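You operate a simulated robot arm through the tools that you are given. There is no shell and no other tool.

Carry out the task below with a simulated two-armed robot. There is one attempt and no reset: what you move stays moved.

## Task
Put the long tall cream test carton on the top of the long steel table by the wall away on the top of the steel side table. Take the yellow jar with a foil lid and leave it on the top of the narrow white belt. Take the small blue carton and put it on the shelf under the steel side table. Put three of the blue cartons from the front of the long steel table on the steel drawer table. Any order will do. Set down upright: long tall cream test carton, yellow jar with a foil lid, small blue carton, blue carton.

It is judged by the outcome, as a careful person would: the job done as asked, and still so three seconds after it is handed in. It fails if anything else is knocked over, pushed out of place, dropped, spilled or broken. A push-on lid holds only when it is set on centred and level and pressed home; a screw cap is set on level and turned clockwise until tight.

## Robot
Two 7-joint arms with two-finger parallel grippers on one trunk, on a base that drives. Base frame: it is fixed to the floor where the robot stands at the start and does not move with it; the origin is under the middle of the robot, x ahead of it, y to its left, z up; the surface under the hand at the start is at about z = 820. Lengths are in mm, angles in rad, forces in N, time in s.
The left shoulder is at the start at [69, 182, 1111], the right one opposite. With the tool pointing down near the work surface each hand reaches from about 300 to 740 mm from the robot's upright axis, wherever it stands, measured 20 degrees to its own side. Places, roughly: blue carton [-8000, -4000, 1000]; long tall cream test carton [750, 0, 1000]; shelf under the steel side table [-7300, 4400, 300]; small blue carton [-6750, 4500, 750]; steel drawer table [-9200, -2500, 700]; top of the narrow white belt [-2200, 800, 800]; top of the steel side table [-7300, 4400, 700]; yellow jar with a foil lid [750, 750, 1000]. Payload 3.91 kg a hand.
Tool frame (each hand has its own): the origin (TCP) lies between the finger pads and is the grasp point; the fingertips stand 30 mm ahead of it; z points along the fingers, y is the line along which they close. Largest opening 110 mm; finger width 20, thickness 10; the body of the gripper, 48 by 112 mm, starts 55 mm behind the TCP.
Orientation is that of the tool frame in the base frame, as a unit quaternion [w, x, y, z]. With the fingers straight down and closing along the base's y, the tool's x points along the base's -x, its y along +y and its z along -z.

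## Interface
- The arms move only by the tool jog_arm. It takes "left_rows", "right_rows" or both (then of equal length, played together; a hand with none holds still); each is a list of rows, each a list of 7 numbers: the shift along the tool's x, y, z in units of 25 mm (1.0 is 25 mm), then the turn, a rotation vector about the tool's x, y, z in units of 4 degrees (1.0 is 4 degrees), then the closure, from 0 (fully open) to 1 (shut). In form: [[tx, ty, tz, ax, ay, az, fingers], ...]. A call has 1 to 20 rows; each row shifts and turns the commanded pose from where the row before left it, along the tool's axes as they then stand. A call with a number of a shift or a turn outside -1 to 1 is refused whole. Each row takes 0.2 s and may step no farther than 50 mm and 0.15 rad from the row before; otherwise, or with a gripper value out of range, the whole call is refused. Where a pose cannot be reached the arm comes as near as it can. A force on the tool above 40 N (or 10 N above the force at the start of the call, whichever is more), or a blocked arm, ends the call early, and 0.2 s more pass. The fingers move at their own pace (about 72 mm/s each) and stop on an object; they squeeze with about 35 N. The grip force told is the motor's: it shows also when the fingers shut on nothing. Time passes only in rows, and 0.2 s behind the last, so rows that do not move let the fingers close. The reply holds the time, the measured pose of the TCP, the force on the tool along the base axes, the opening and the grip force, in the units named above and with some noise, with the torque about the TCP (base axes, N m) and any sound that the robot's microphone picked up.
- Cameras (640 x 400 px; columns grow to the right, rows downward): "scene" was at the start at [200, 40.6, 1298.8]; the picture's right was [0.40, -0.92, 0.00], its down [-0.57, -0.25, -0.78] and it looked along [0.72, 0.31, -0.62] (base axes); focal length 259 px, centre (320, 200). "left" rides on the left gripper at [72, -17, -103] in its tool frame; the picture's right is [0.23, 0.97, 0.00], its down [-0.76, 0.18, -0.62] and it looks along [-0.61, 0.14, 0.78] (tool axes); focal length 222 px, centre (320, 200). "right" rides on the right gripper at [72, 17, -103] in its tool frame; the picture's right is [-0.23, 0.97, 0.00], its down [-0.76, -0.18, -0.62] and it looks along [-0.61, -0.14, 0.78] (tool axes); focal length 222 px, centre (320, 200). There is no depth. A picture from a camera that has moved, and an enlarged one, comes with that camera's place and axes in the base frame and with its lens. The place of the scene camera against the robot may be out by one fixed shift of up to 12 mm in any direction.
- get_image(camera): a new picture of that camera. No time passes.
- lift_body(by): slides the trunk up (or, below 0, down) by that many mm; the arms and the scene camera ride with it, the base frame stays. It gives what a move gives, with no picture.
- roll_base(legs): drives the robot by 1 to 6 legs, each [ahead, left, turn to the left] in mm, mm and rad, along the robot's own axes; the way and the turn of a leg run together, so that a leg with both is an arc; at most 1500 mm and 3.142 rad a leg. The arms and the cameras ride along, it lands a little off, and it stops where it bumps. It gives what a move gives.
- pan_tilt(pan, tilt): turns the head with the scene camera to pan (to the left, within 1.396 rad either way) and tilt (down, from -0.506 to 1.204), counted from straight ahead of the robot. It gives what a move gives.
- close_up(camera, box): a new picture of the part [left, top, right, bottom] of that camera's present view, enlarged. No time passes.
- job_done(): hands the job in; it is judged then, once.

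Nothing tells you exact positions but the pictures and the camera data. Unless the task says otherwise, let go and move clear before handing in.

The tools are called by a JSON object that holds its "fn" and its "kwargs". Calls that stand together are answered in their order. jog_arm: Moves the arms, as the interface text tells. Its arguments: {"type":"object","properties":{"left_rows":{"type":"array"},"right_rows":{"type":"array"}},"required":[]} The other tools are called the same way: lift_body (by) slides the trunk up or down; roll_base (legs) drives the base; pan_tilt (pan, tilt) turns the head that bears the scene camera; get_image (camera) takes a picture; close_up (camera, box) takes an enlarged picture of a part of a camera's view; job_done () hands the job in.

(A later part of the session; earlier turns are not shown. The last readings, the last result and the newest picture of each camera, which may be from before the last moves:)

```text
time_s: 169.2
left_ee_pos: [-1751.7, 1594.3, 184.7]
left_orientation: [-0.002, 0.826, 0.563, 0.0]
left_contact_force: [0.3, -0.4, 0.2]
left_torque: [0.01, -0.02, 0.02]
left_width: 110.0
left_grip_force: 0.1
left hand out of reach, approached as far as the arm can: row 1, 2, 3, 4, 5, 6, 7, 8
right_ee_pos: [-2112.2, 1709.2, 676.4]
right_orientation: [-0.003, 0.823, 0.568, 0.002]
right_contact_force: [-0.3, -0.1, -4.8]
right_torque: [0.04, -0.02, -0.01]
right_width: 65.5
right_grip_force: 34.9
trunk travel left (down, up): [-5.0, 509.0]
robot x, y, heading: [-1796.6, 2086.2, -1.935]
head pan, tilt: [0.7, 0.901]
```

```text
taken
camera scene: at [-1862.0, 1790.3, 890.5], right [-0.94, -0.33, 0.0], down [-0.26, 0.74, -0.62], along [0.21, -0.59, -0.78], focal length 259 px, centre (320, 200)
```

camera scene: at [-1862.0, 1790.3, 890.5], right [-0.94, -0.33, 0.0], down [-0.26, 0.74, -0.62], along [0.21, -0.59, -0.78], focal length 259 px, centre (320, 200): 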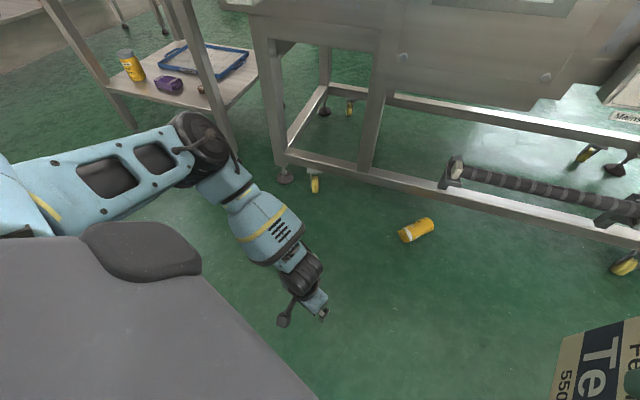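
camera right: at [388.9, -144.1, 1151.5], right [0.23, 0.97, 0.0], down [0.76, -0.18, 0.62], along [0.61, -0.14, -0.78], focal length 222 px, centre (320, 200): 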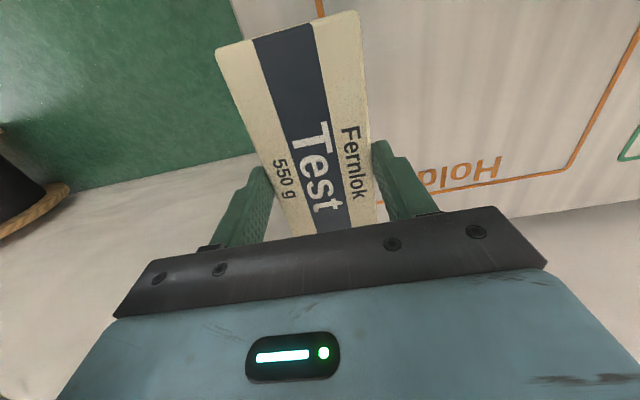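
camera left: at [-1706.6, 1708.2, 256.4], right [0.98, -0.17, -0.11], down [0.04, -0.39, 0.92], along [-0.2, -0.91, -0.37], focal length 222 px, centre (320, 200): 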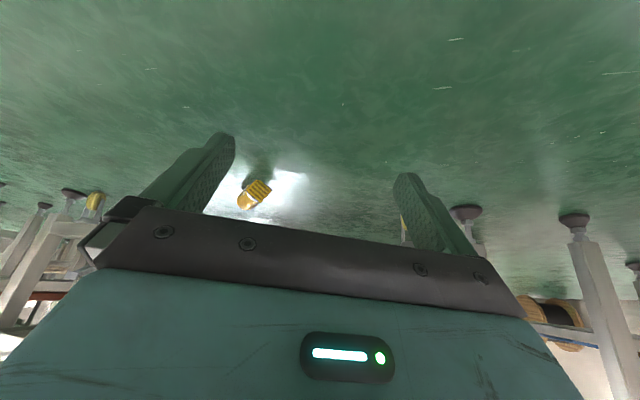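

The floor is out of the arm's reach in every posture I tried (fingertips stop about 75–80 mm above it, the jar is 58 mm high). I set the jar aside for now and carry on with the other items; first I raise the trunk and bring the left hand back up.

{"fn": "lift_body", "kwargs": {"by": 480}}

{"fn": "jog_arm", "kwargs": {"left_rows": [[0, 0, -1, 0, 0, 0, 0], [0, 0, -1, 0, 0, 0, 0], [0, 0, -1, 0, 0, 0, 0], [0, 0, -1, 0, 0, 0, 0], [0, 0, -1, 0, 0, 0, 0], [0, 0, -1, 0, 0, 0, 0], [0, 0, -1, 0, 0, 0, 0], [0, 0, -1, 0, 0, 0, 0], [0, 0, -1, 0, 0, 0, 0], [0, 0, -1, 0, 0, 0, 0], [0, 0, -1, 0, 0, 0, 0], [0, 0, -1, 0, 0, 0, 0], [0, 0, -1, 0, 0, 0, 0], [0, 0, -1, 0, 0, 0, 0], [0, 0, -1, 0, 0, 0, 0], [0, 0, -1, 0, 0, 0, 0], [0, 0, -1, 0, 0, 0, 0], [0, 0, -1, 0, 0, 0, 0], [0, 0, -1, 0, 0, 0, 0], [0, 0, -1, 0, 0, 0, 0]]}}

{"fn": "pan_tilt", "kwargs": {"pan": -0.8, "tilt": 0.4}}

{"fn": "get_image", "kwargs": {"camera": "scene"}}

```text
refused: 480 is not a number from -400 to 400
```

```text
time_s: 173.3
left_ee_pos: [-1747.8, 1595.1, 684.7]
left_orientation: [-0.003, 0.826, 0.563, 0.0]
left_contact_force: [-1.1, -0.5, 0.6]
left_torque: [0.03, -0.03, 0.02]
left_width: 109.9
left_grip_force: 0.0
right_ee_pos: [-2111.8, 1708.5, 675.9]
right_orientation: [-0.002, 0.822, 0.569, 0.001]
right_contact_force: [0.0, 0.2, -6.2]
right_torque: [0.04, -0.01, -0.01]
right_width: 65.7
right_grip_force: 34.8
trunk travel left (down, up): [-5.0, 509.0]
robot x, y, heading: [-1795.0, 2085.5, -1.938]
head pan, tilt: [0.7, 0.901]
```

```text
time_s: 174.9
left_ee_pos: [-1748.8, 1595.1, 684.3]
left_orientation: [-0.003, 0.827, 0.563, 0.0]
left_contact_force: [-0.1, 0.4, 0.0]
left_torque: [0.0, 0.02, 0.02]
left_width: 109.9
left_grip_force: 0.1
right_ee_pos: [-2112.7, 1709.0, 676.2]
right_orientation: [-0.003, 0.823, 0.569, 0.001]
right_contact_force: [-0.4, 1.2, -5.1]
right_torque: [0.02, -0.01, -0.01]
right_width: 65.7
right_grip_force: 35.0
trunk travel left (down, up): [-5.0, 509.0]
robot x, y, heading: [-1799.4, 2086.1, -1.932]
head pan, tilt: [-0.799, 0.4]
```

```text
taken
camera scene: at [-1972.0, 1824.5, 933.5], right [-0.4, 0.92, 0.0], down [0.36, 0.16, -0.92], along [-0.84, -0.37, -0.39], focal length 259 px, centre (320, 200)
```

scene: 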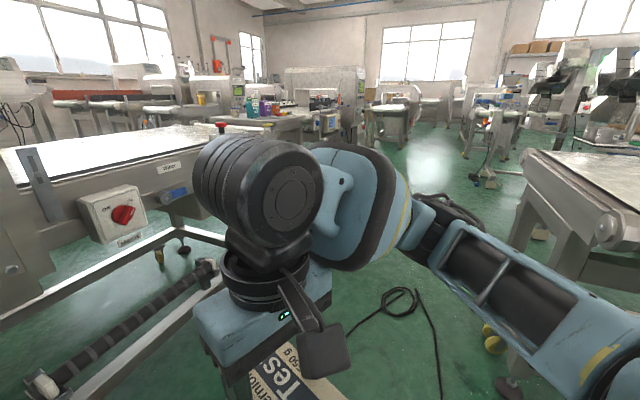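

{"fn": "lift_body", "kwargs": {"by": 400}}

{"fn": "lift_body", "kwargs": {"by": 80}}

{"fn": "pan_tilt", "kwargs": {"pan": -0.9, "tilt": 0.35}}

{"fn": "get_image", "kwargs": {"camera": "scene"}}

```text
time_s: 178.8
left_ee_pos: [-1748.7, 1593.3, 1084.9]
left_orientation: [-0.004, 0.827, 0.563, 0.0]
left_contact_force: [-0.2, 0.7, 0.5]
left_torque: [0.0, -0.01, 0.01]
left_width: 109.9
left_grip_force: 0.0
right_ee_pos: [-2111.6, 1710.0, 1074.7]
right_orientation: [-0.003, 0.823, 0.568, 0.001]
right_contact_force: [-0.7, -0.9, -6.2]
right_torque: [0.03, -0.01, -0.02]
right_width: 65.8
right_grip_force: 35.4
trunk travel left (down, up): [-405.0, 109.0]
robot x, y, heading: [-1800.5, 2087.7, -1.932]
head pan, tilt: [-0.799, 0.4]
```

```text
time_s: 179.9
left_ee_pos: [-1748.6, 1593.8, 1163.3]
left_orientation: [-0.003, 0.826, 0.563, 0.001]
left_contact_force: [-0.2, 0.2, -1.9]
left_torque: [0.02, -0.01, 0.01]
left_width: 109.7
left_grip_force: 0.1
right_ee_pos: [-2111.4, 1708.8, 1152.9]
right_orientation: [-0.004, 0.822, 0.569, 0.003]
right_contact_force: [-0.3, -0.7, -5.5]
right_torque: [-0.01, -0.01, 0.0]
right_width: 65.6
right_grip_force: 35.2
trunk travel left (down, up): [-485.0, 29.0]
robot x, y, heading: [-1799.2, 2086.8, -1.925]
head pan, tilt: [-0.799, 0.4]
```

```text
time_s: 180.6
left_ee_pos: [-1747.9, 1593.8, 1165.2]
left_orientation: [-0.004, 0.826, 0.563, -0.001]
left_contact_force: [0.3, 0.0, 0.0]
left_torque: [-0.02, -0.01, -0.02]
left_width: 110.1
left_grip_force: 0.0
right_ee_pos: [-2111.6, 1709.2, 1154.6]
right_orientation: [-0.002, 0.823, 0.568, 0.001]
right_contact_force: [0.4, -0.1, -5.6]
right_torque: [0.05, -0.01, 0.0]
right_width: 65.7
right_grip_force: 34.8
trunk travel left (down, up): [-485.0, 29.0]
robot x, y, heading: [-1798.3, 2084.9, -1.931]
head pan, tilt: [-0.901, 0.351]
```

```text
taken
camera scene: at [-1906.9, 2015.8, 1458.9], right [-0.3, 0.95, 0.0], down [0.33, 0.11, -0.94], along [-0.89, -0.29, -0.34], focal length 259 px, centre (320, 200)
```

scene: 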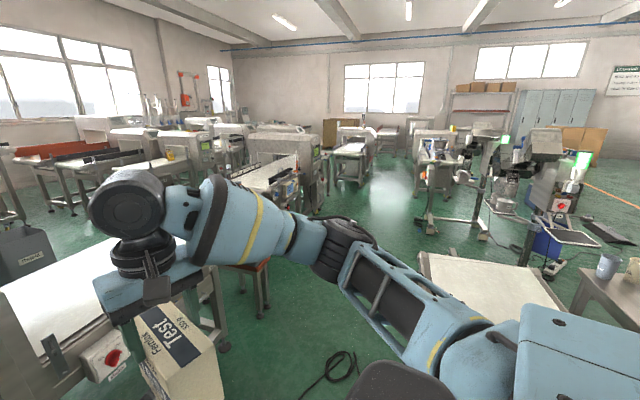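

{"fn": "roll_base", "kwargs": {"legs": [[0, 0, -2.3]]}}

{"fn": "pan_tilt", "kwargs": {"pan": 0.3, "tilt": 0.35}}

{"fn": "get_image", "kwargs": {"camera": "scene"}}

```text
time_s: 186.5
left_ee_pos: [-2187.8, 2387.7, 1164.9]
left_orientation: [-0.002, 0.844, -0.537, 0.003]
left_contact_force: [1.4, 0.1, 0.1]
left_torque: [0.0, 0.02, -0.02]
left_width: 110.2
left_grip_force: 0.1
right_ee_pos: [-1854.0, 2569.6, 1156.1]
right_orientation: [0.0, 0.848, -0.531, 0.003]
right_contact_force: [-0.2, -0.8, -5.0]
right_torque: [-0.02, 0.02, -0.03]
right_width: 65.8
right_grip_force: 35.1
trunk travel left (down, up): [-485.0, 29.0]
robot x, y, heading: [-1798.9, 2085.9, 2.025]
head pan, tilt: [-0.901, 0.351]
```

```text
time_s: 187.9
left_ee_pos: [-2187.1, 2386.4, 1165.4]
left_orientation: [-0.001, 0.844, -0.537, 0.002]
left_contact_force: [0.2, -0.1, 0.2]
left_torque: [0.01, 0.03, 0.02]
left_width: 110.0
left_grip_force: 0.1
right_ee_pos: [-1854.3, 2571.2, 1156.4]
right_orientation: [0.001, 0.848, -0.531, 0.003]
right_contact_force: [-0.1, 0.2, -6.0]
right_torque: [-0.02, -0.01, -0.01]
right_width: 65.9
right_grip_force: 35.6
trunk travel left (down, up): [-485.0, 29.0]
robot x, y, heading: [-1799.3, 2083.3, 2.017]
head pan, tilt: [0.3, 0.351]
```

```text
taken
camera scene: at [-1885.7, 2204.3, 1458.9], right [0.73, 0.68, 0.0], down [0.23, -0.25, -0.94], along [-0.64, 0.69, -0.34], focal length 259 px, centre (320, 200)
```

scene: 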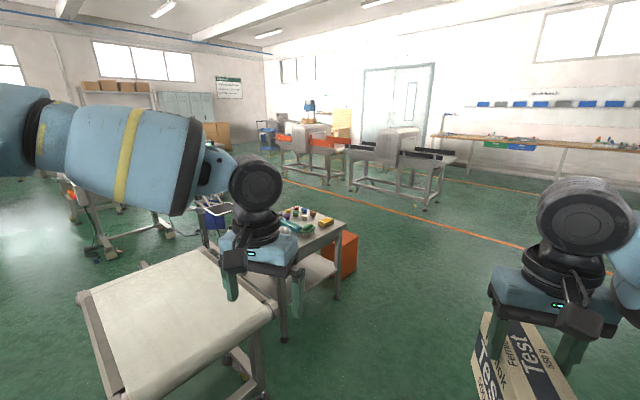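

The cart and an orange box are to the left; there is a wide lane beyond them along an orange floor line. I go north first, keeping clear of the cart.

{"fn": "roll_base", "kwargs": {"legs": [[0, 0, -0.27], [1450, 0, 0], [700, 0, 0.0]]}}

{"fn": "pan_tilt", "kwargs": {"pan": 0.9, "tilt": 0.3}}

{"fn": "get_image", "kwargs": {"camera": "scene"}}

{"fn": "pan_tilt", "kwargs": {"pan": 0.2, "tilt": 0.3}}

{"fn": "get_image", "kwargs": {"camera": "scene"}}

```text
time_s: 199.4
left_ee_pos: [-2485.6, 4573.4, 1166.0]
left_orientation: [-0.001, 0.765, -0.644, 0.003]
left_contact_force: [1.2, -0.1, -0.2]
left_torque: [0.0, 0.02, 0.02]
left_width: 110.0
left_grip_force: 0.0
right_ee_pos: [-2115.5, 4662.5, 1156.7]
right_orientation: [0.0, 0.769, -0.639, 0.002]
right_contact_force: [0.3, 0.4, -6.2]
right_torque: [0.0, 0.0, -0.01]
right_width: 65.6
right_grip_force: 35.2
trunk travel left (down, up): [-485.0, 29.0]
robot x, y, heading: [-2190.4, 4181.4, 1.753]
head pan, tilt: [0.3, 0.351]
```

```text
time_s: 200.4
left_ee_pos: [-2484.7, 4573.2, 1165.1]
left_orientation: [-0.001, 0.764, -0.645, 0.004]
left_contact_force: [0.1, -0.1, 0.3]
left_torque: [0.02, -0.03, 0.02]
left_width: 109.8
left_grip_force: 0.0
right_ee_pos: [-2115.3, 4662.7, 1155.0]
right_orientation: [0.001, 0.769, -0.639, 0.002]
right_contact_force: [0.1, -0.4, -5.5]
right_torque: [0.0, 0.03, -0.01]
right_width: 65.8
right_grip_force: 35.0
trunk travel left (down, up): [-485.0, 29.0]
robot x, y, heading: [-2190.9, 4176.7, 1.752]
head pan, tilt: [0.901, 0.3]
```

```text
taken
camera scene: at [-2283.9, 4278.2, 1463.7], right [0.47, 0.88, 0.0], down [0.26, -0.14, -0.96], along [-0.84, 0.45, -0.3], focal length 259 px, centre (320, 200)
```

scene: 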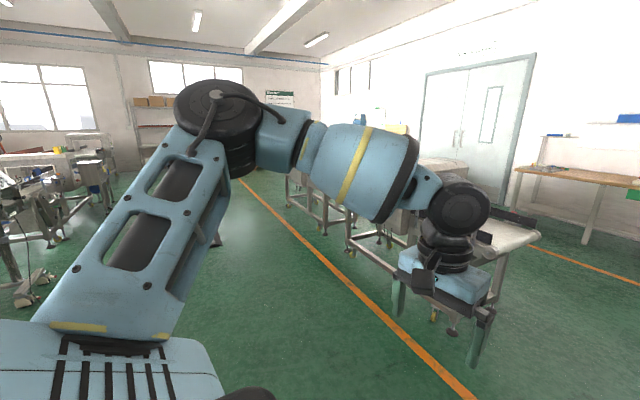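

```text
time_s: 201.5
left_ee_pos: [-2485.2, 4573.2, 1164.8]
left_orientation: [-0.001, 0.764, -0.645, 0.005]
left_contact_force: [-0.1, 0.2, -0.1]
left_torque: [-0.01, 0.01, -0.05]
left_width: 110.2
left_grip_force: 0.0
right_ee_pos: [-2115.6, 4663.3, 1156.7]
right_orientation: [0.002, 0.769, -0.639, 0.002]
right_contact_force: [0.1, -0.4, -6.2]
right_torque: [0.01, 0.02, 0.02]
right_width: 65.5
right_grip_force: 34.9
trunk travel left (down, up): [-485.0, 29.0]
robot x, y, heading: [-2190.6, 4179.5, 1.752]
head pan, tilt: [0.201, 0.3]
```

```text
taken
camera scene: at [-2236.6, 4321.0, 1463.6], right [0.93, 0.38, 0.0], down [0.11, -0.27, -0.96], along [-0.36, 0.89, -0.3], focal length 259 px, centre (320, 200)
```

scene: 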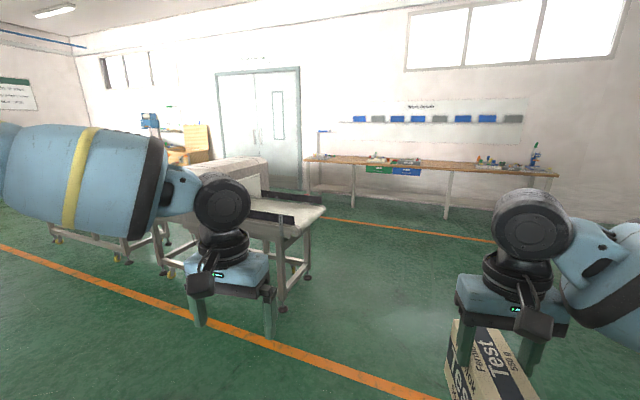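

{"fn": "roll_base", "kwargs": {"legs": [[0, 0, 1.35]]}}

{"fn": "pan_tilt", "kwargs": {"pan": 0.0, "tilt": 0.25}}

{"fn": "get_image", "kwargs": {"camera": "scene"}}

{"fn": "close_up", "kwargs": {"camera": "scene", "box": [160, 100, 480, 300]}}

```text
time_s: 205.2
left_ee_pos: [-2639.7, 3974.9, 1165.5]
left_orientation: [-0.003, 1.0, -0.023, 0.002]
left_contact_force: [0.4, 0.2, 0.5]
left_torque: [0.01, 0.01, -0.01]
left_width: 109.9
left_grip_force: 0.0
right_ee_pos: [-2646.9, 4354.0, 1157.1]
right_orientation: [-0.001, 1.0, -0.016, 0.002]
right_contact_force: [-0.2, 0.7, -5.7]
right_torque: [0.02, 0.0, 0.0]
right_width: 65.6
right_grip_force: 35.0
trunk travel left (down, up): [-485.0, 29.0]
robot x, y, heading: [-2191.8, 4180.5, 3.109]
head pan, tilt: [0.201, 0.3]
```

```text
time_s: 205.9
left_ee_pos: [-2639.8, 3974.3, 1165.0]
left_orientation: [-0.002, 1.0, -0.023, 0.001]
left_contact_force: [-0.8, -0.2, -0.5]
left_torque: [0.02, 0.0, -0.02]
left_width: 110.0
left_grip_force: 0.0
right_ee_pos: [-2646.9, 4355.4, 1156.0]
right_orientation: [-0.001, 1.0, -0.017, 0.003]
right_contact_force: [-0.4, -0.4, -5.7]
right_torque: [-0.02, -0.03, 0.02]
right_width: 65.5
right_grip_force: 35.2
trunk travel left (down, up): [-485.0, 29.0]
robot x, y, heading: [-2186.4, 4176.5, 3.102]
head pan, tilt: [0.0, 0.25]
```

```text
taken
camera scene: at [-2335.8, 4190.0, 1468.4], right [0.03, 1.0, 0.0], down [0.25, -0.01, -0.97], along [-0.97, 0.03, -0.25], focal length 259 px, centre (320, 200)
```

scene: 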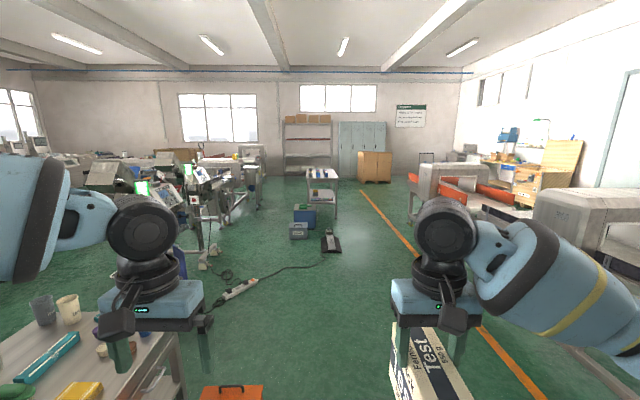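

```text
2.00 times, centred on (320, 200) of scene
camera zoom: at [-2335.8, 4190.0, 1468.4], right [0.03, 1.0, 0.0], down [0.25, -0.01, -0.97], along [-0.97, 0.03, -0.25], focal length 519 px, centre (320, 200)
```

zoom: 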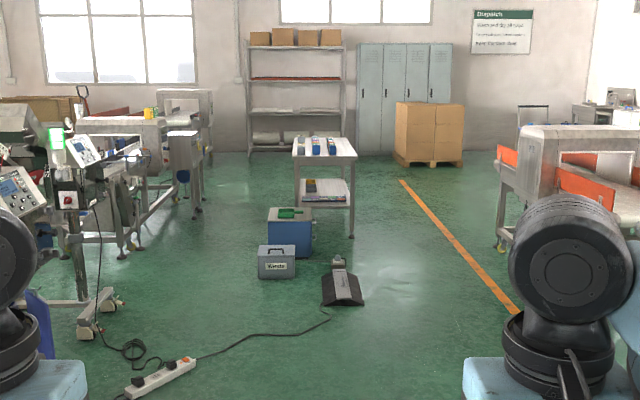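

Far ahead I see the steel side table at about (−7270, 4430) with small blue cartons on it, and things on the floor (power strip, pedal, boxes) that I must avoid. I sidestep north to y ≈ 4950 and drive west along the free lane.

{"fn": "roll_base", "kwargs": {"legs": [[0, -780, 0.03], [1400, 0, 0], [1300, 0, 0]]}}

{"fn": "get_image", "kwargs": {"camera": "scene"}}

```text
time_s: 225.9
left_ee_pos: [-5324.7, 4726.5, 1165.3]
left_orientation: [-0.002, 1.0, -0.003, 0.002]
left_contact_force: [-0.4, -0.5, 0.0]
left_torque: [0.01, 0.04, 0.02]
left_width: 110.1
left_grip_force: 0.0
right_ee_pos: [-5347.5, 5106.6, 1155.3]
right_orientation: [-0.002, 1.0, 0.005, 0.002]
right_contact_force: [-0.1, -1.0, -5.6]
right_torque: [0.03, 0.03, -0.02]
right_width: 65.4
right_grip_force: 35.2
trunk travel left (down, up): [-485.0, 29.0]
robot x, y, heading: [-4885.4, 4952.3, -3.134]
head pan, tilt: [0.0, 0.25]
```

```text
taken
camera scene: at [-5030.7, 4954.8, 1468.4], right [-0.01, 1.0, 0.0], down [0.25, 0.0, -0.97], along [-0.97, -0.01, -0.25], focal length 259 px, centre (320, 200)
```

scene: 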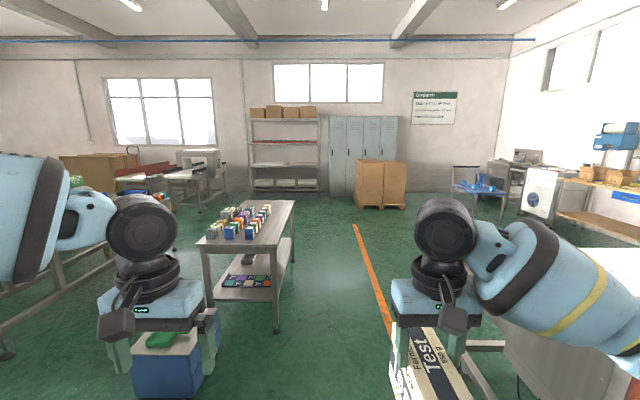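

{"fn": "close_up", "kwargs": {"camera": "scene", "box": [180, 180, 320, 340]}}

{"fn": "pan_tilt", "kwargs": {"pan": 0.0, "tilt": 0.7}}

{"fn": "get_image", "kwargs": {"camera": "scene"}}

```text
2.50 times, centred on (250, 260) of scene
camera zoom: at [-5030.7, 4954.8, 1468.4], right [-0.01, 1.0, 0.0], down [0.25, 0.0, -0.97], along [-0.97, -0.01, -0.25], focal length 648 px, centre (495, 50)
```

zoom: 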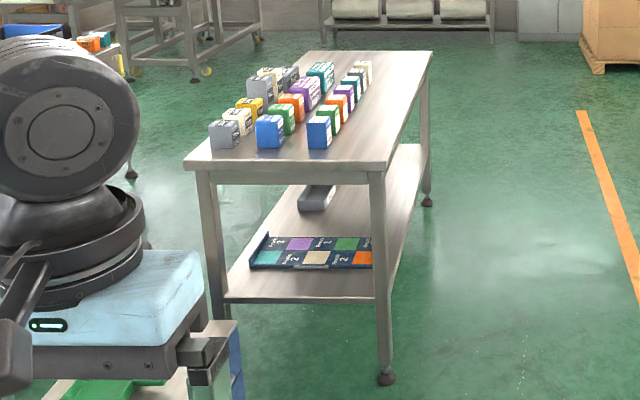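

```text
time_s: 226.8
left_ee_pos: [-5325.2, 4727.6, 1165.1]
left_orientation: [-0.003, 1.0, -0.002, 0.002]
left_contact_force: [0.4, -0.3, -1.0]
left_torque: [0.04, 0.01, -0.02]
left_width: 109.9
left_grip_force: 0.2
right_ee_pos: [-5346.6, 5106.1, 1155.3]
right_orientation: [-0.002, 1.0, 0.004, 0.003]
right_contact_force: [0.2, 0.0, -6.0]
right_torque: [0.01, 0.01, -0.01]
right_width: 65.2
right_grip_force: 35.1
trunk travel left (down, up): [-485.0, 29.0]
robot x, y, heading: [-4886.0, 4953.8, -3.132]
head pan, tilt: [0.0, 0.7]
```

```text
taken
camera scene: at [-5022.2, 4954.9, 1427.6], right [-0.01, 1.0, 0.0], down [0.64, 0.01, -0.77], along [-0.77, -0.01, -0.64], focal length 259 px, centre (320, 200)
```

scene: 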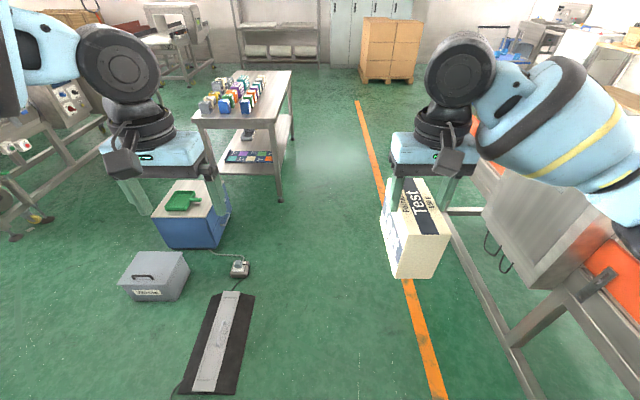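

The side table top spans x −6730…−8000, y 4060…4630; the small blue carton of the hint is the first of the narrow line at about (−6845, 4407). I'll work from the table's north side; I drive west along y ≈ 5050.

{"fn": "roll_base", "kwargs": {"legs": [[1400, -110, 0], [1000, 0, 0]]}}

{"fn": "pan_tilt", "kwargs": {"pan": 0.6, "tilt": 0.5}}

{"fn": "get_image", "kwargs": {"camera": "scene"}}

{"fn": "pan_tilt", "kwargs": {"pan": -0.2, "tilt": 0.5}}

{"fn": "get_image", "kwargs": {"camera": "scene"}}

```text
time_s: 238.7
left_ee_pos: [-7743.8, 4864.2, 1164.7]
left_orientation: [-0.003, 1.0, -0.016, 0.002]
left_contact_force: [0.2, -0.3, 0.3]
left_torque: [0.01, 0.04, 0.02]
left_width: 110.0
left_grip_force: 0.1
right_ee_pos: [-7756.8, 5244.0, 1155.9]
right_orientation: [-0.001, 1.0, -0.009, 0.002]
right_contact_force: [0.1, 0.7, -6.1]
right_torque: [0.01, 0.01, -0.04]
right_width: 65.8
right_grip_force: 34.6
trunk travel left (down, up): [-485.0, 29.0]
robot x, y, heading: [-7296.2, 5074.6, 3.126]
head pan, tilt: [0.0, 0.7]
```

```text
time_s: 239.7
left_ee_pos: [-7744.3, 4863.6, 1165.4]
left_orientation: [-0.002, 1.0, -0.015, 0.002]
left_contact_force: [-0.3, -0.5, -0.4]
left_torque: [-0.05, 0.0, -0.02]
left_width: 110.2
left_grip_force: 0.1
right_ee_pos: [-7757.7, 5243.5, 1155.9]
right_orientation: [-0.001, 1.0, -0.008, 0.003]
right_contact_force: [-0.6, 0.2, -5.2]
right_torque: [0.03, -0.05, 0.04]
right_width: 65.5
right_grip_force: 35.0
trunk travel left (down, up): [-485.0, 29.0]
robot x, y, heading: [-7302.2, 5076.0, 3.128]
head pan, tilt: [0.6, 0.499]
```

```text
taken
camera scene: at [-7427.4, 5031.9, 1445.2], right [-0.55, 0.83, 0.0], down [0.4, 0.26, -0.88], along [-0.73, -0.48, -0.48], focal length 259 px, centre (320, 200)
```

scene: 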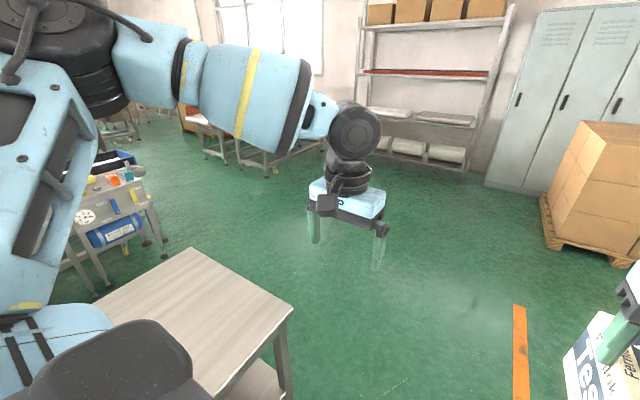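

```text
time_s: 240.8
left_ee_pos: [-7745.2, 4863.7, 1165.9]
left_orientation: [-0.003, 1.0, -0.016, 0.002]
left_contact_force: [-0.1, 0.3, -0.2]
left_torque: [0.0, 0.04, 0.0]
left_width: 109.9
left_grip_force: 0.0
right_ee_pos: [-7757.0, 5244.4, 1155.7]
right_orientation: [-0.002, 1.0, -0.009, 0.002]
right_contact_force: [-0.4, -0.2, -5.5]
right_torque: [-0.01, -0.04, -0.01]
right_width: 65.7
right_grip_force: 34.7
trunk travel left (down, up): [-485.0, 29.0]
robot x, y, heading: [-7297.0, 5071.9, 3.124]
head pan, tilt: [-0.201, 0.499]
```

```text
taken
camera scene: at [-7440.3, 5101.5, 1445.2], right [0.21, 0.98, 0.0], down [0.47, -0.1, -0.88], along [-0.86, 0.19, -0.48], focal length 259 px, centre (320, 200)
```

scene: 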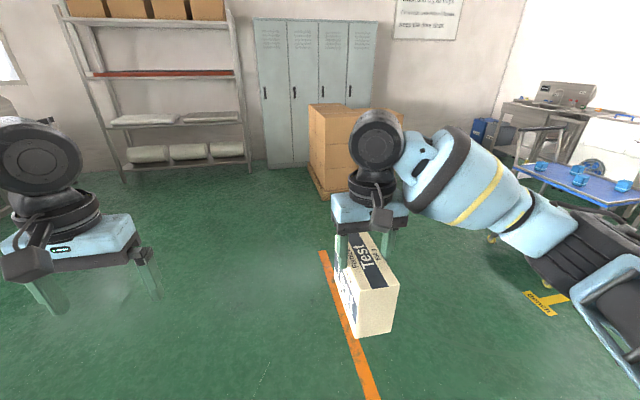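

{"fn": "roll_base", "kwargs": {"legs": [[250, 0, 0], [0, 0, 1.58]]}}

{"fn": "pan_tilt", "kwargs": {"pan": 0.1, "tilt": 0.75}}

{"fn": "get_image", "kwargs": {"camera": "scene"}}

```text
time_s: 246.5
left_ee_pos: [-7317.2, 4641.3, 1166.1]
left_orientation: [-0.003, 0.703, 0.711, -0.001]
left_contact_force: [-0.5, 0.4, 1.1]
left_torque: [0.01, 0.02, 0.0]
left_width: 110.1
left_grip_force: 0.0
right_ee_pos: [-7697.1, 4612.1, 1156.0]
right_orientation: [-0.003, 0.698, 0.716, 0.001]
right_contact_force: [0.2, 0.2, -5.2]
right_torque: [0.02, -0.01, -0.02]
right_width: 65.6
right_grip_force: 35.0
trunk travel left (down, up): [-485.0, 29.0]
robot x, y, heading: [-7550.6, 5074.8, -1.546]
head pan, tilt: [-0.201, 0.499]
```

```text
time_s: 247.3
left_ee_pos: [-7317.9, 4640.2, 1165.1]
left_orientation: [-0.003, 0.702, 0.712, 0.0]
left_contact_force: [0.2, 0.0, -0.3]
left_torque: [-0.01, 0.02, -0.04]
left_width: 110.3
left_grip_force: 0.0
right_ee_pos: [-7696.0, 4612.3, 1154.9]
right_orientation: [-0.003, 0.698, 0.716, 0.001]
right_contact_force: [-0.5, -0.2, -4.9]
right_torque: [0.01, 0.01, 0.0]
right_width: 66.0
right_grip_force: 35.0
trunk travel left (down, up): [-485.0, 29.0]
robot x, y, heading: [-7548.7, 5077.2, -1.545]
head pan, tilt: [0.099, 0.75]
```

```text
taken
camera scene: at [-7538.8, 4952.5, 1423.3], right [-0.99, -0.13, 0.0], down [-0.09, 0.68, -0.73], along [0.09, -0.73, -0.68], focal length 259 px, centre (320, 200)
```

scene: 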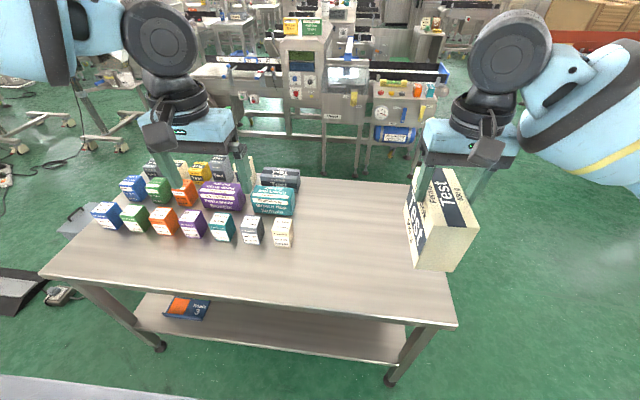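

{"fn": "close_up", "kwargs": {"camera": "scene", "box": [80, 140, 310, 260]}}

{"fn": "close_up", "kwargs": {"camera": "scene", "box": [80, 165, 180, 240]}}

{"fn": "get_image", "kwargs": {"camera": "right"}}

```text
2.78 times, centred on (195, 200) of scene
camera zoom: at [-7538.8, 4952.5, 1423.3], right [-0.99, -0.13, 0.0], down [-0.09, 0.68, -0.73], along [0.09, -0.73, -0.68], focal length 722 px, centre (668, 200)
```

zoom: 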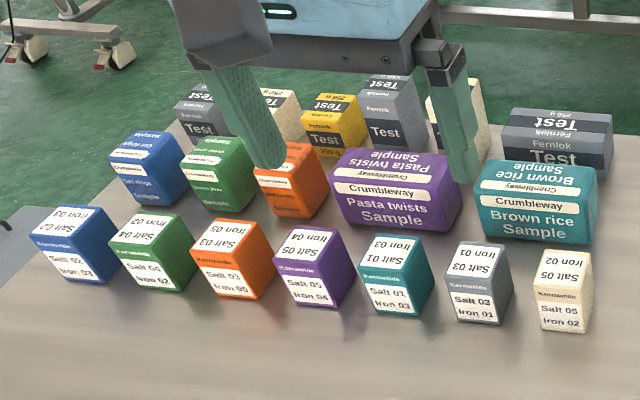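

```text
5.33 times, centred on (130, 202) of scene
camera zoom: at [-7538.8, 4952.5, 1423.3], right [-0.99, -0.13, 0.0], down [-0.09, 0.68, -0.73], along [0.09, -0.73, -0.68], focal length 1384 px, centre (1333, 187)
```

zoom: 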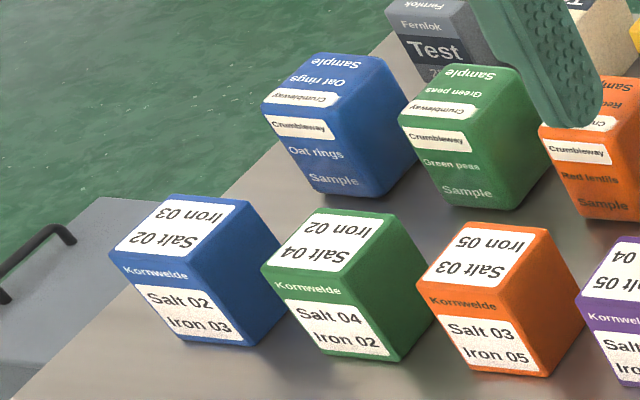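

```text
taken
camera right: at [-7681.4, 4685.5, 1259.8], right [0.98, -0.2, 0.0], down [-0.16, -0.77, 0.62], along [-0.13, -0.61, -0.79], focal length 222 px, centre (320, 200)
```

right: 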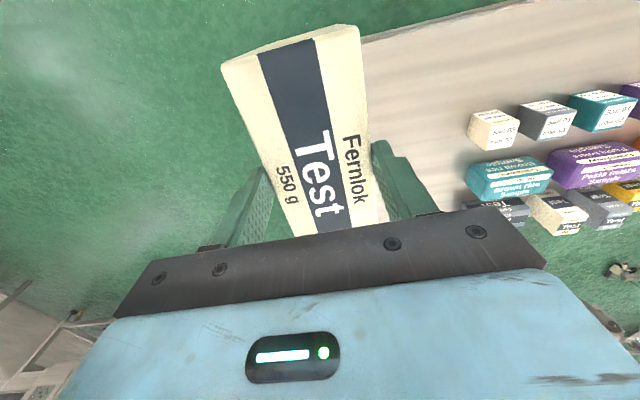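

The small blue carton of the hint is the near-row cube ("Salt 02 Iron 03") at about (−6718, 4426). The west half of the table top is free; I lower the trunk and set the cream carton down at about (−7650, 4460).

{"fn": "lift_body", "kwargs": {"by": -170}}

{"fn": "jog_arm", "kwargs": {"right_rows": [[-0.87, 0.23, 0, 0, 0, 0, 1], [-0.87, 0.23, 0, 0, 0, 0, 1], [-0.87, 0.23, 0, 0, 0, 0, 1], [-0.87, 0.23, 0, 0, 0, 0, 1], [-0.87, 0.23, 0, 0, 0, 0, 1], [-0.87, 0.23, 0, 0, 0, 0, 1], [-0.87, 0.23, 0, 0, 0, 0, 1], [0, 0, 1, 0, 0, 0, 1], [0, 0, 1, 0, 0, 0, 1], [0, 0, 1, 0, 0, 0, 1]]}}

{"fn": "pan_tilt", "kwargs": {"pan": -0.1, "tilt": 0.8}}

{"fn": "get_image", "kwargs": {"camera": "scene"}}

{"fn": "get_image", "kwargs": {"camera": "right"}}

```text
time_s: 249.3
left_ee_pos: [-7317.5, 4642.4, 995.5]
left_orientation: [-0.002, 0.703, 0.711, -0.001]
left_contact_force: [-0.2, -0.4, 0.0]
left_torque: [-0.03, 0.01, 0.02]
left_width: 110.2
left_grip_force: 0.1
right_ee_pos: [-7696.0, 4612.5, 986.0]
right_orientation: [-0.002, 0.698, 0.716, 0.002]
right_contact_force: [-0.3, -0.1, -4.8]
right_torque: [0.02, -0.04, -0.04]
right_width: 65.9
right_grip_force: 35.0
trunk travel left (down, up): [-315.0, 199.0]
robot x, y, heading: [-7546.6, 5077.3, -1.547]
head pan, tilt: [0.099, 0.75]
```

```text
time_s: 251.5
left_ee_pos: [-7317.5, 4640.2, 995.1]
left_orientation: [-0.003, 0.703, 0.711, -0.001]
left_contact_force: [-0.5, 0.5, -0.3]
left_torque: [0.02, 0.0, -0.02]
left_width: 110.2
left_grip_force: 0.1
right_ee_pos: [-7651.4, 4460.5, 911.3]
right_orientation: [-0.003, 0.698, 0.716, 0.001]
right_contact_force: [-0.3, 0.3, -5.4]
right_torque: [0.05, 0.02, -0.03]
right_width: 65.5
right_grip_force: 35.1
trunk travel left (down, up): [-315.0, 199.0]
robot x, y, heading: [-7544.8, 5078.9, -1.538]
head pan, tilt: [0.099, 0.75]
```

```text
time_s: 252.2
left_ee_pos: [-7317.2, 4641.8, 996.1]
left_orientation: [-0.003, 0.703, 0.711, -0.001]
left_contact_force: [0.4, 0.2, -0.6]
left_torque: [0.01, 0.02, 0.04]
left_width: 110.0
left_grip_force: 0.0
right_ee_pos: [-7651.1, 4460.6, 912.8]
right_orientation: [-0.003, 0.698, 0.717, 0.001]
right_contact_force: [0.2, 0.0, -5.2]
right_torque: [0.03, -0.01, -0.01]
right_width: 65.7
right_grip_force: 34.8
trunk travel left (down, up): [-315.0, 199.0]
robot x, y, heading: [-7545.5, 5076.5, -1.545]
head pan, tilt: [-0.099, 0.799]
```

```text
taken
camera scene: at [-7552.4, 4862.6, 1226.1], right [-1.0, 0.07, 0.0], down [0.05, 0.72, -0.7], along [-0.05, -0.7, -0.72], focal length 259 px, centre (320, 200)
```

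scene: 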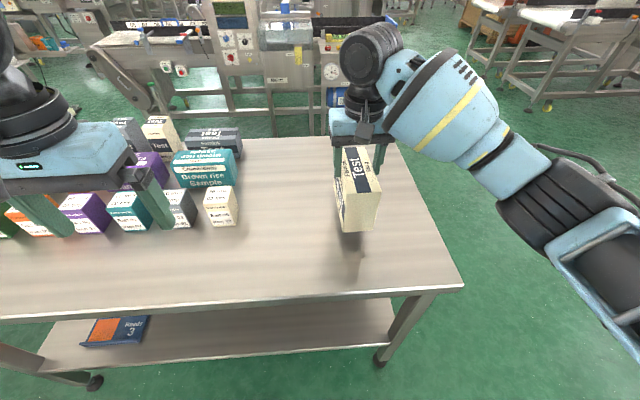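

```text
taken
camera right: at [-7636.1, 4534.2, 1016.5], right [0.98, -0.2, 0.0], down [-0.16, -0.77, 0.62], along [-0.13, -0.61, -0.79], focal length 222 px, centre (320, 200)
```

right: 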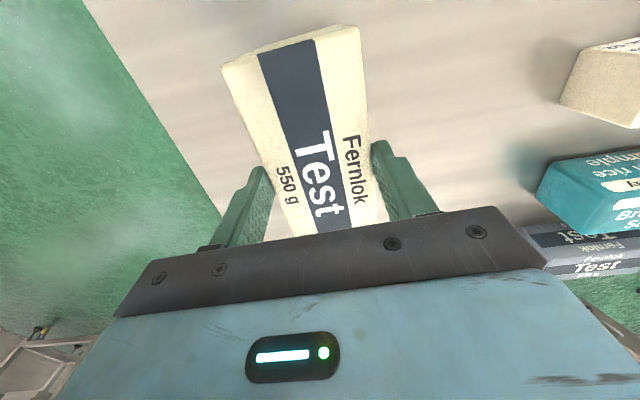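

The carton hangs over the free part of the table. I lower it until it touches.

{"fn": "jog_arm", "kwargs": {"right_rows": [[0, 0, 0.8, 0, 0, 0, 1], [0, 0, 0.8, 0, 0, 0, 1], [0, 0, 0.8, 0, 0, 0, 1], [0, 0, 0.3, 0, 0, 0, 1], [0, 0, 0.3, 0, 0, 0, 1], [0, 0, 0.3, 0, 0, 0, 1], [0, 0, 0.2, 0, 0, 0, 1], [0, 0, 0.2, 0, 0, 0, 1], [0, 0, 0.2, 0, 0, 0, 1], [0, 0, 0.2, 0, 0, 0, 1], [0, 0, 0.2, 0, 0, 0, 1], [0, 0, 0.2, 0, 0, 0, 1]]}}

{"fn": "get_image", "kwargs": {"camera": "scene"}}

{"fn": "get_image", "kwargs": {"camera": "right"}}

```text
time_s: 253.1
left_ee_pos: [-7316.1, 4643.4, 995.2]
left_orientation: [-0.002, 0.703, 0.711, -0.001]
left_contact_force: [-0.3, -0.4, -0.5]
left_torque: [0.02, 0.0, 0.01]
left_width: 110.0
left_grip_force: 0.1
right_ee_pos: [-7649.3, 4460.4, 860.3]
right_orientation: [0.007, 0.697, 0.717, -0.005]
right_contact_force: [-1.5, 4.0, 19.7]
right_torque: [0.78, 0.86, -0.13]
right_width: 65.5
right_grip_force: 35.4
trunk travel left (down, up): [-315.0, 199.0]
robot x, y, heading: [-7548.1, 5076.7, -1.542]
head pan, tilt: [-0.099, 0.799]
stopped in row 4 (right hand): the force on the tool passed its limit at 60 N (the readings are from after the stop); the commanded pose is now the measured one
```

```text
taken
camera scene: at [-7552.3, 4864.1, 1226.4], right [-1.0, 0.07, 0.0], down [0.05, 0.71, -0.7], along [-0.05, -0.7, -0.72], focal length 259 px, centre (320, 200)
```

scene: 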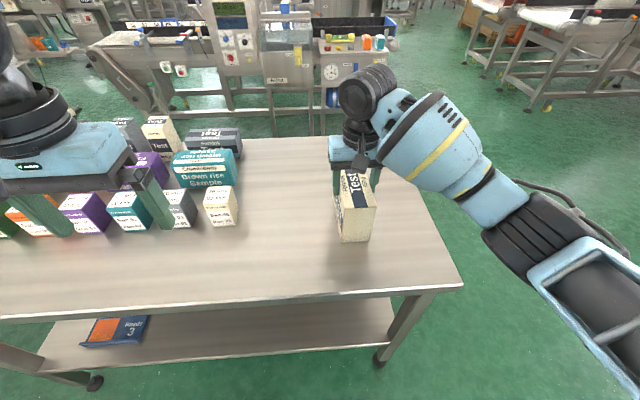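

```text
taken
camera right: at [-7637.0, 4536.1, 962.9], right [0.98, -0.2, 0.01], down [-0.16, -0.76, 0.63], along [-0.12, -0.62, -0.77], focal length 222 px, centre (320, 200)
```

right: 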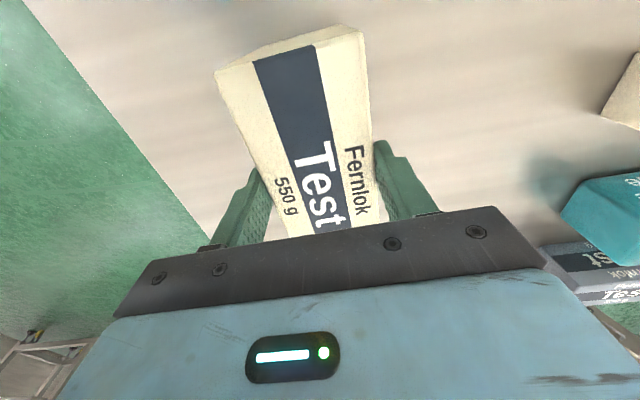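

{"fn": "close_up", "kwargs": {"camera": "scene", "box": [290, 110, 430, 270]}}

```text
2.50 times, centred on (360, 190) of scene
camera zoom: at [-7552.3, 4864.1, 1226.4], right [-1.0, 0.07, 0.0], down [0.05, 0.71, -0.7], along [-0.05, -0.7, -0.72], focal length 648 px, centre (220, 225)
```

zoom: 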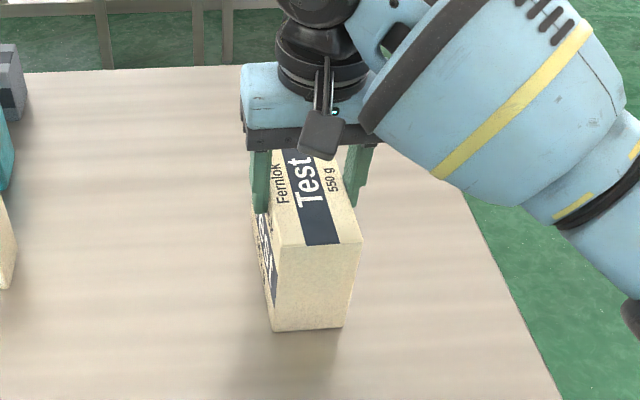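

The carton is resting on the table top now (it had slid lower in the grip). I ease the pressure and open the right gripper.

{"fn": "jog_arm", "kwargs": {"right_rows": [[0, 0, -0.1, 0, 0, 0, 1], [0, 0, 0, 0, 0, 0, 0.35], [0, 0, 0, 0, 0, 0, 0.3], [0, 0, 0, 0, 0, 0, 0.15], [0, 0, 0, 0, 0, 0, 0]]}}

{"fn": "close_up", "kwargs": {"camera": "scene", "box": [290, 110, 430, 270]}}

{"fn": "get_image", "kwargs": {"camera": "right"}}

```text
time_s: 254.3
left_ee_pos: [-7317.5, 4642.8, 996.3]
left_orientation: [-0.002, 0.703, 0.711, 0.0]
left_contact_force: [-0.4, 0.4, -0.2]
left_torque: [0.05, 0.0, 0.03]
left_width: 110.0
left_grip_force: 0.0
right_ee_pos: [-7651.5, 4459.2, 859.1]
right_orientation: [0.005, 0.697, 0.717, -0.003]
right_contact_force: [0.6, -0.6, 0.1]
right_torque: [0.0, -0.02, -0.02]
right_width: 109.8
right_grip_force: 0.0
trunk travel left (down, up): [-315.0, 199.0]
robot x, y, heading: [-7551.4, 5079.7, -1.544]
head pan, tilt: [-0.099, 0.799]
```

```text
2.50 times, centred on (360, 190) of scene
camera zoom: at [-7552.5, 4863.1, 1226.2], right [-1.0, 0.07, 0.0], down [0.05, 0.71, -0.7], along [-0.05, -0.7, -0.72], focal length 648 px, centre (220, 225)
```

zoom: 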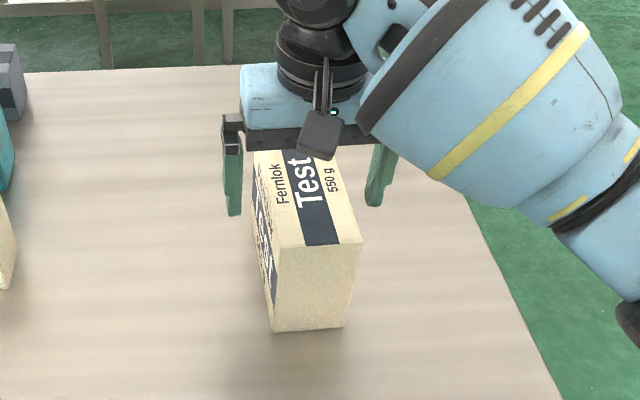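

```text
taken
camera right: at [-7636.7, 4534.8, 962.1], right [0.98, -0.2, 0.01], down [-0.16, -0.76, 0.63], along [-0.12, -0.62, -0.78], focal length 222 px, centre (320, 200)
```

right: 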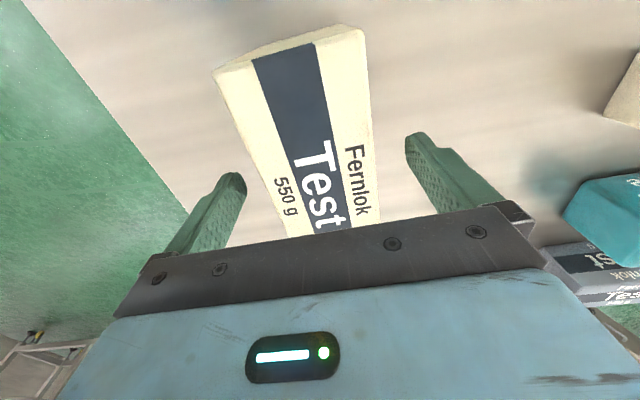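

The cream carton stands on the side table. I raise the right hand clear and look at the small blue carton.

{"fn": "jog_arm", "kwargs": {"right_rows": [[0, 0, -0.6, 0, 0, 0, 0], [0, 0, -1, 0, 0, 0, 0], [0, 0, -1, 0, 0, 0, 0], [0, 0, -1, 0, 0, 0, 0], [0, 0, -1, 0, 0, 0, 0], [0, 0, -1, 0, 0, 0, 0], [0.9, -0.2, 0, 0, 0, 0, 0], [0.9, -0.2, 0, 0, 0, 0, 0], [0.9, -0.2, 0, 0, 0, 0, 0], [0.9, -0.2, 0, 0, 0, 0, 0], [0.9, -0.2, 0, 0, 0, 0, 0], [0.9, -0.2, 0, 0, 0, 0, 0]]}}

{"fn": "close_up", "kwargs": {"camera": "scene", "box": [290, 110, 430, 270]}}

{"fn": "pan_tilt", "kwargs": {"pan": 0.6, "tilt": 0.6}}

{"fn": "get_image", "kwargs": {"camera": "scene"}}

```text
time_s: 256.9
left_ee_pos: [-7317.4, 4642.2, 995.0]
left_orientation: [-0.003, 0.703, 0.711, -0.001]
left_contact_force: [0.0, 0.4, 0.0]
left_torque: [0.01, 0.01, 0.01]
left_width: 110.4
left_grip_force: 0.0
right_ee_pos: [-7685.6, 4596.6, 997.2]
right_orientation: [0.006, 0.698, 0.716, -0.002]
right_contact_force: [-0.2, 0.4, -0.7]
right_torque: [0.03, -0.01, 0.01]
right_width: 110.1
right_grip_force: 0.0
trunk travel left (down, up): [-315.0, 199.0]
robot x, y, heading: [-7548.7, 5075.7, -1.545]
head pan, tilt: [-0.099, 0.799]
```

```text
2.50 times, centred on (360, 190) of scene
camera zoom: at [-7552.8, 4863.5, 1226.3], right [-1.0, 0.07, 0.0], down [0.05, 0.71, -0.7], along [-0.05, -0.7, -0.72], focal length 648 px, centre (220, 225)
```

zoom: 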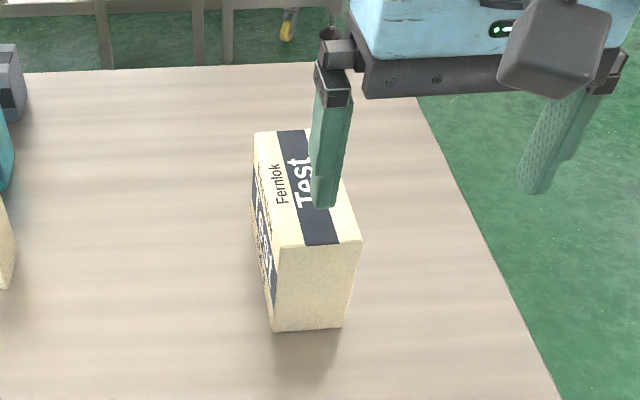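

```text
time_s: 258.0
left_ee_pos: [-7316.3, 4640.8, 996.1]
left_orientation: [-0.002, 0.702, 0.712, -0.001]
left_contact_force: [1.1, 0.5, -0.2]
left_torque: [-0.01, 0.03, -0.01]
left_width: 110.2
left_grip_force: 0.0
right_ee_pos: [-7685.9, 4595.9, 998.3]
right_orientation: [0.005, 0.698, 0.716, -0.003]
right_contact_force: [0.0, 0.2, -0.1]
right_torque: [-0.02, -0.03, 0.03]
right_width: 109.8
right_grip_force: 0.1
trunk travel left (down, up): [-315.0, 199.0]
robot x, y, heading: [-7547.6, 5080.5, -1.543]
head pan, tilt: [0.6, 0.6]
```

```text
taken
camera scene: at [-7494.9, 4871.9, 1243.1], right [-0.81, -0.59, 0.0], down [-0.33, 0.46, -0.82], along [0.48, -0.67, -0.57], focal length 259 px, centre (320, 200)
```

scene: 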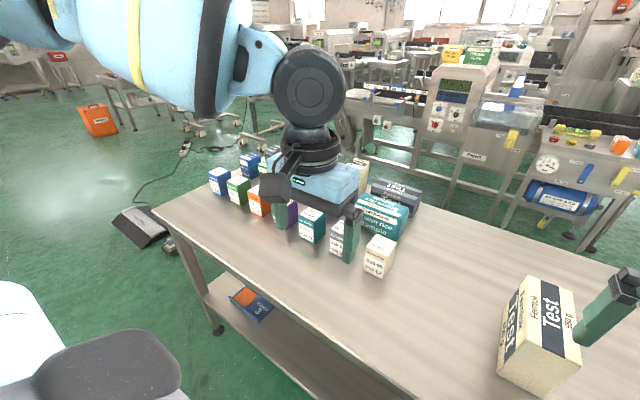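

{"fn": "roll_base", "kwargs": {"legs": [[0, 640, 0]]}}

{"fn": "pan_tilt", "kwargs": {"pan": 0.3, "tilt": 0.75}}

{"fn": "get_image", "kwargs": {"camera": "scene"}}

{"fn": "get_image", "kwargs": {"camera": "left"}}

```text
time_s: 264.0
left_ee_pos: [-6690.0, 4655.0, 995.3]
left_orientation: [-0.002, 0.706, 0.708, -0.001]
left_contact_force: [-0.1, 0.5, 0.2]
left_torque: [-0.06, 0.01, 0.0]
left_width: 109.9
left_grip_force: 0.1
right_ee_pos: [-7060.1, 4611.1, 998.1]
right_orientation: [0.005, 0.7, 0.714, -0.003]
right_contact_force: [0.2, -0.2, -1.2]
right_torque: [0.02, -0.01, -0.02]
right_width: 109.9
right_grip_force: 0.0
trunk travel left (down, up): [-315.0, 199.0]
robot x, y, heading: [-6914.2, 5090.9, -1.556]
head pan, tilt: [0.6, 0.6]
```

```text
time_s: 264.8
left_ee_pos: [-6690.2, 4653.2, 996.5]
left_orientation: [-0.002, 0.706, 0.709, -0.002]
left_contact_force: [0.6, -0.6, 0.0]
left_torque: [0.01, -0.01, 0.01]
left_width: 109.9
left_grip_force: 0.1
right_ee_pos: [-7059.2, 4610.5, 997.8]
right_orientation: [0.006, 0.701, 0.713, -0.003]
right_contact_force: [-0.4, 0.1, -0.1]
right_torque: [0.0, 0.01, 0.0]
right_width: 109.8
right_grip_force: 0.1
trunk travel left (down, up): [-315.0, 199.0]
robot x, y, heading: [-6916.8, 5092.8, -1.555]
head pan, tilt: [0.3, 0.75]
```

```text
taken
camera scene: at [-6891.1, 4878.7, 1230.2], right [-0.95, -0.31, 0.0], down [-0.21, 0.65, -0.73], along [0.23, -0.69, -0.68], focal length 259 px, centre (320, 200)
```

scene: 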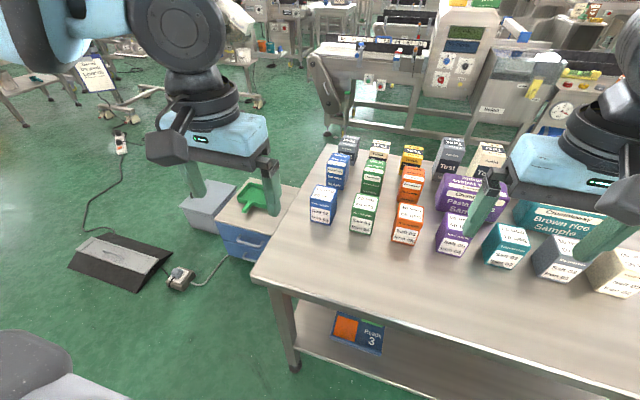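

```text
taken
camera left: at [-6705.7, 4726.0, 1098.7], right [0.97, 0.23, 0.0], down [0.18, -0.76, 0.62], along [0.14, -0.6, -0.78], focal length 222 px, centre (320, 200)
```

left: 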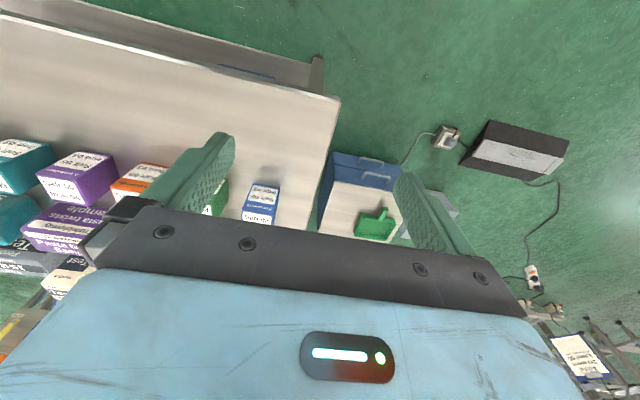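

{"fn": "close_up", "kwargs": {"camera": "scene", "box": [290, 140, 400, 240]}}

{"fn": "close_up", "kwargs": {"camera": "left", "box": [200, 150, 360, 240]}}

```text
4.00 times, centred on (345, 190) of scene
camera zoom: at [-6891.1, 4878.7, 1230.2], right [-0.95, -0.31, 0.0], down [-0.21, 0.65, -0.73], along [0.23, -0.69, -0.68], focal length 1038 px, centre (220, 240)
```

zoom: 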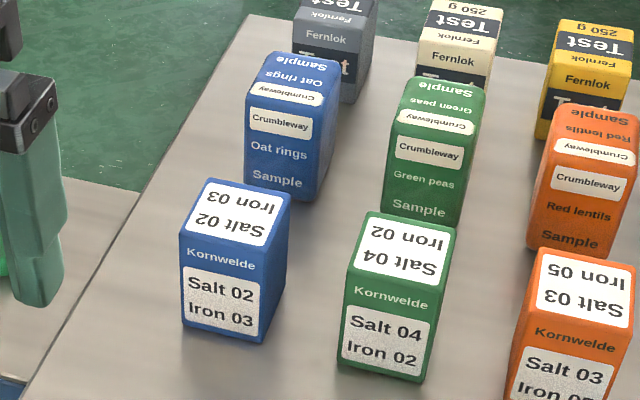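

```text
4.00 times, centred on (280, 195) of left
camera zoom: at [-6705.7, 4726.0, 1098.7], right [0.97, 0.23, 0.0], down [0.18, -0.76, 0.62], along [0.14, -0.6, -0.78], focal length 888 px, centre (480, 220)
```

zoom: 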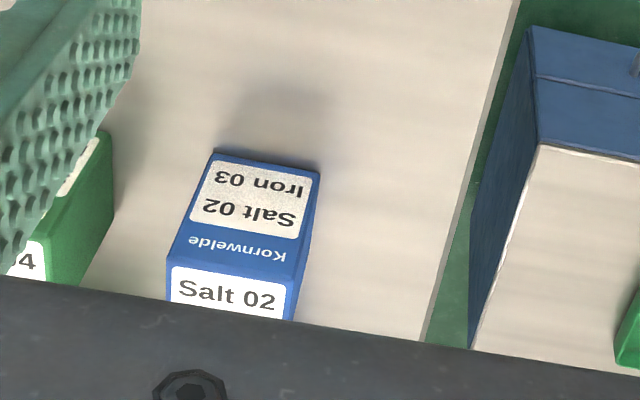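

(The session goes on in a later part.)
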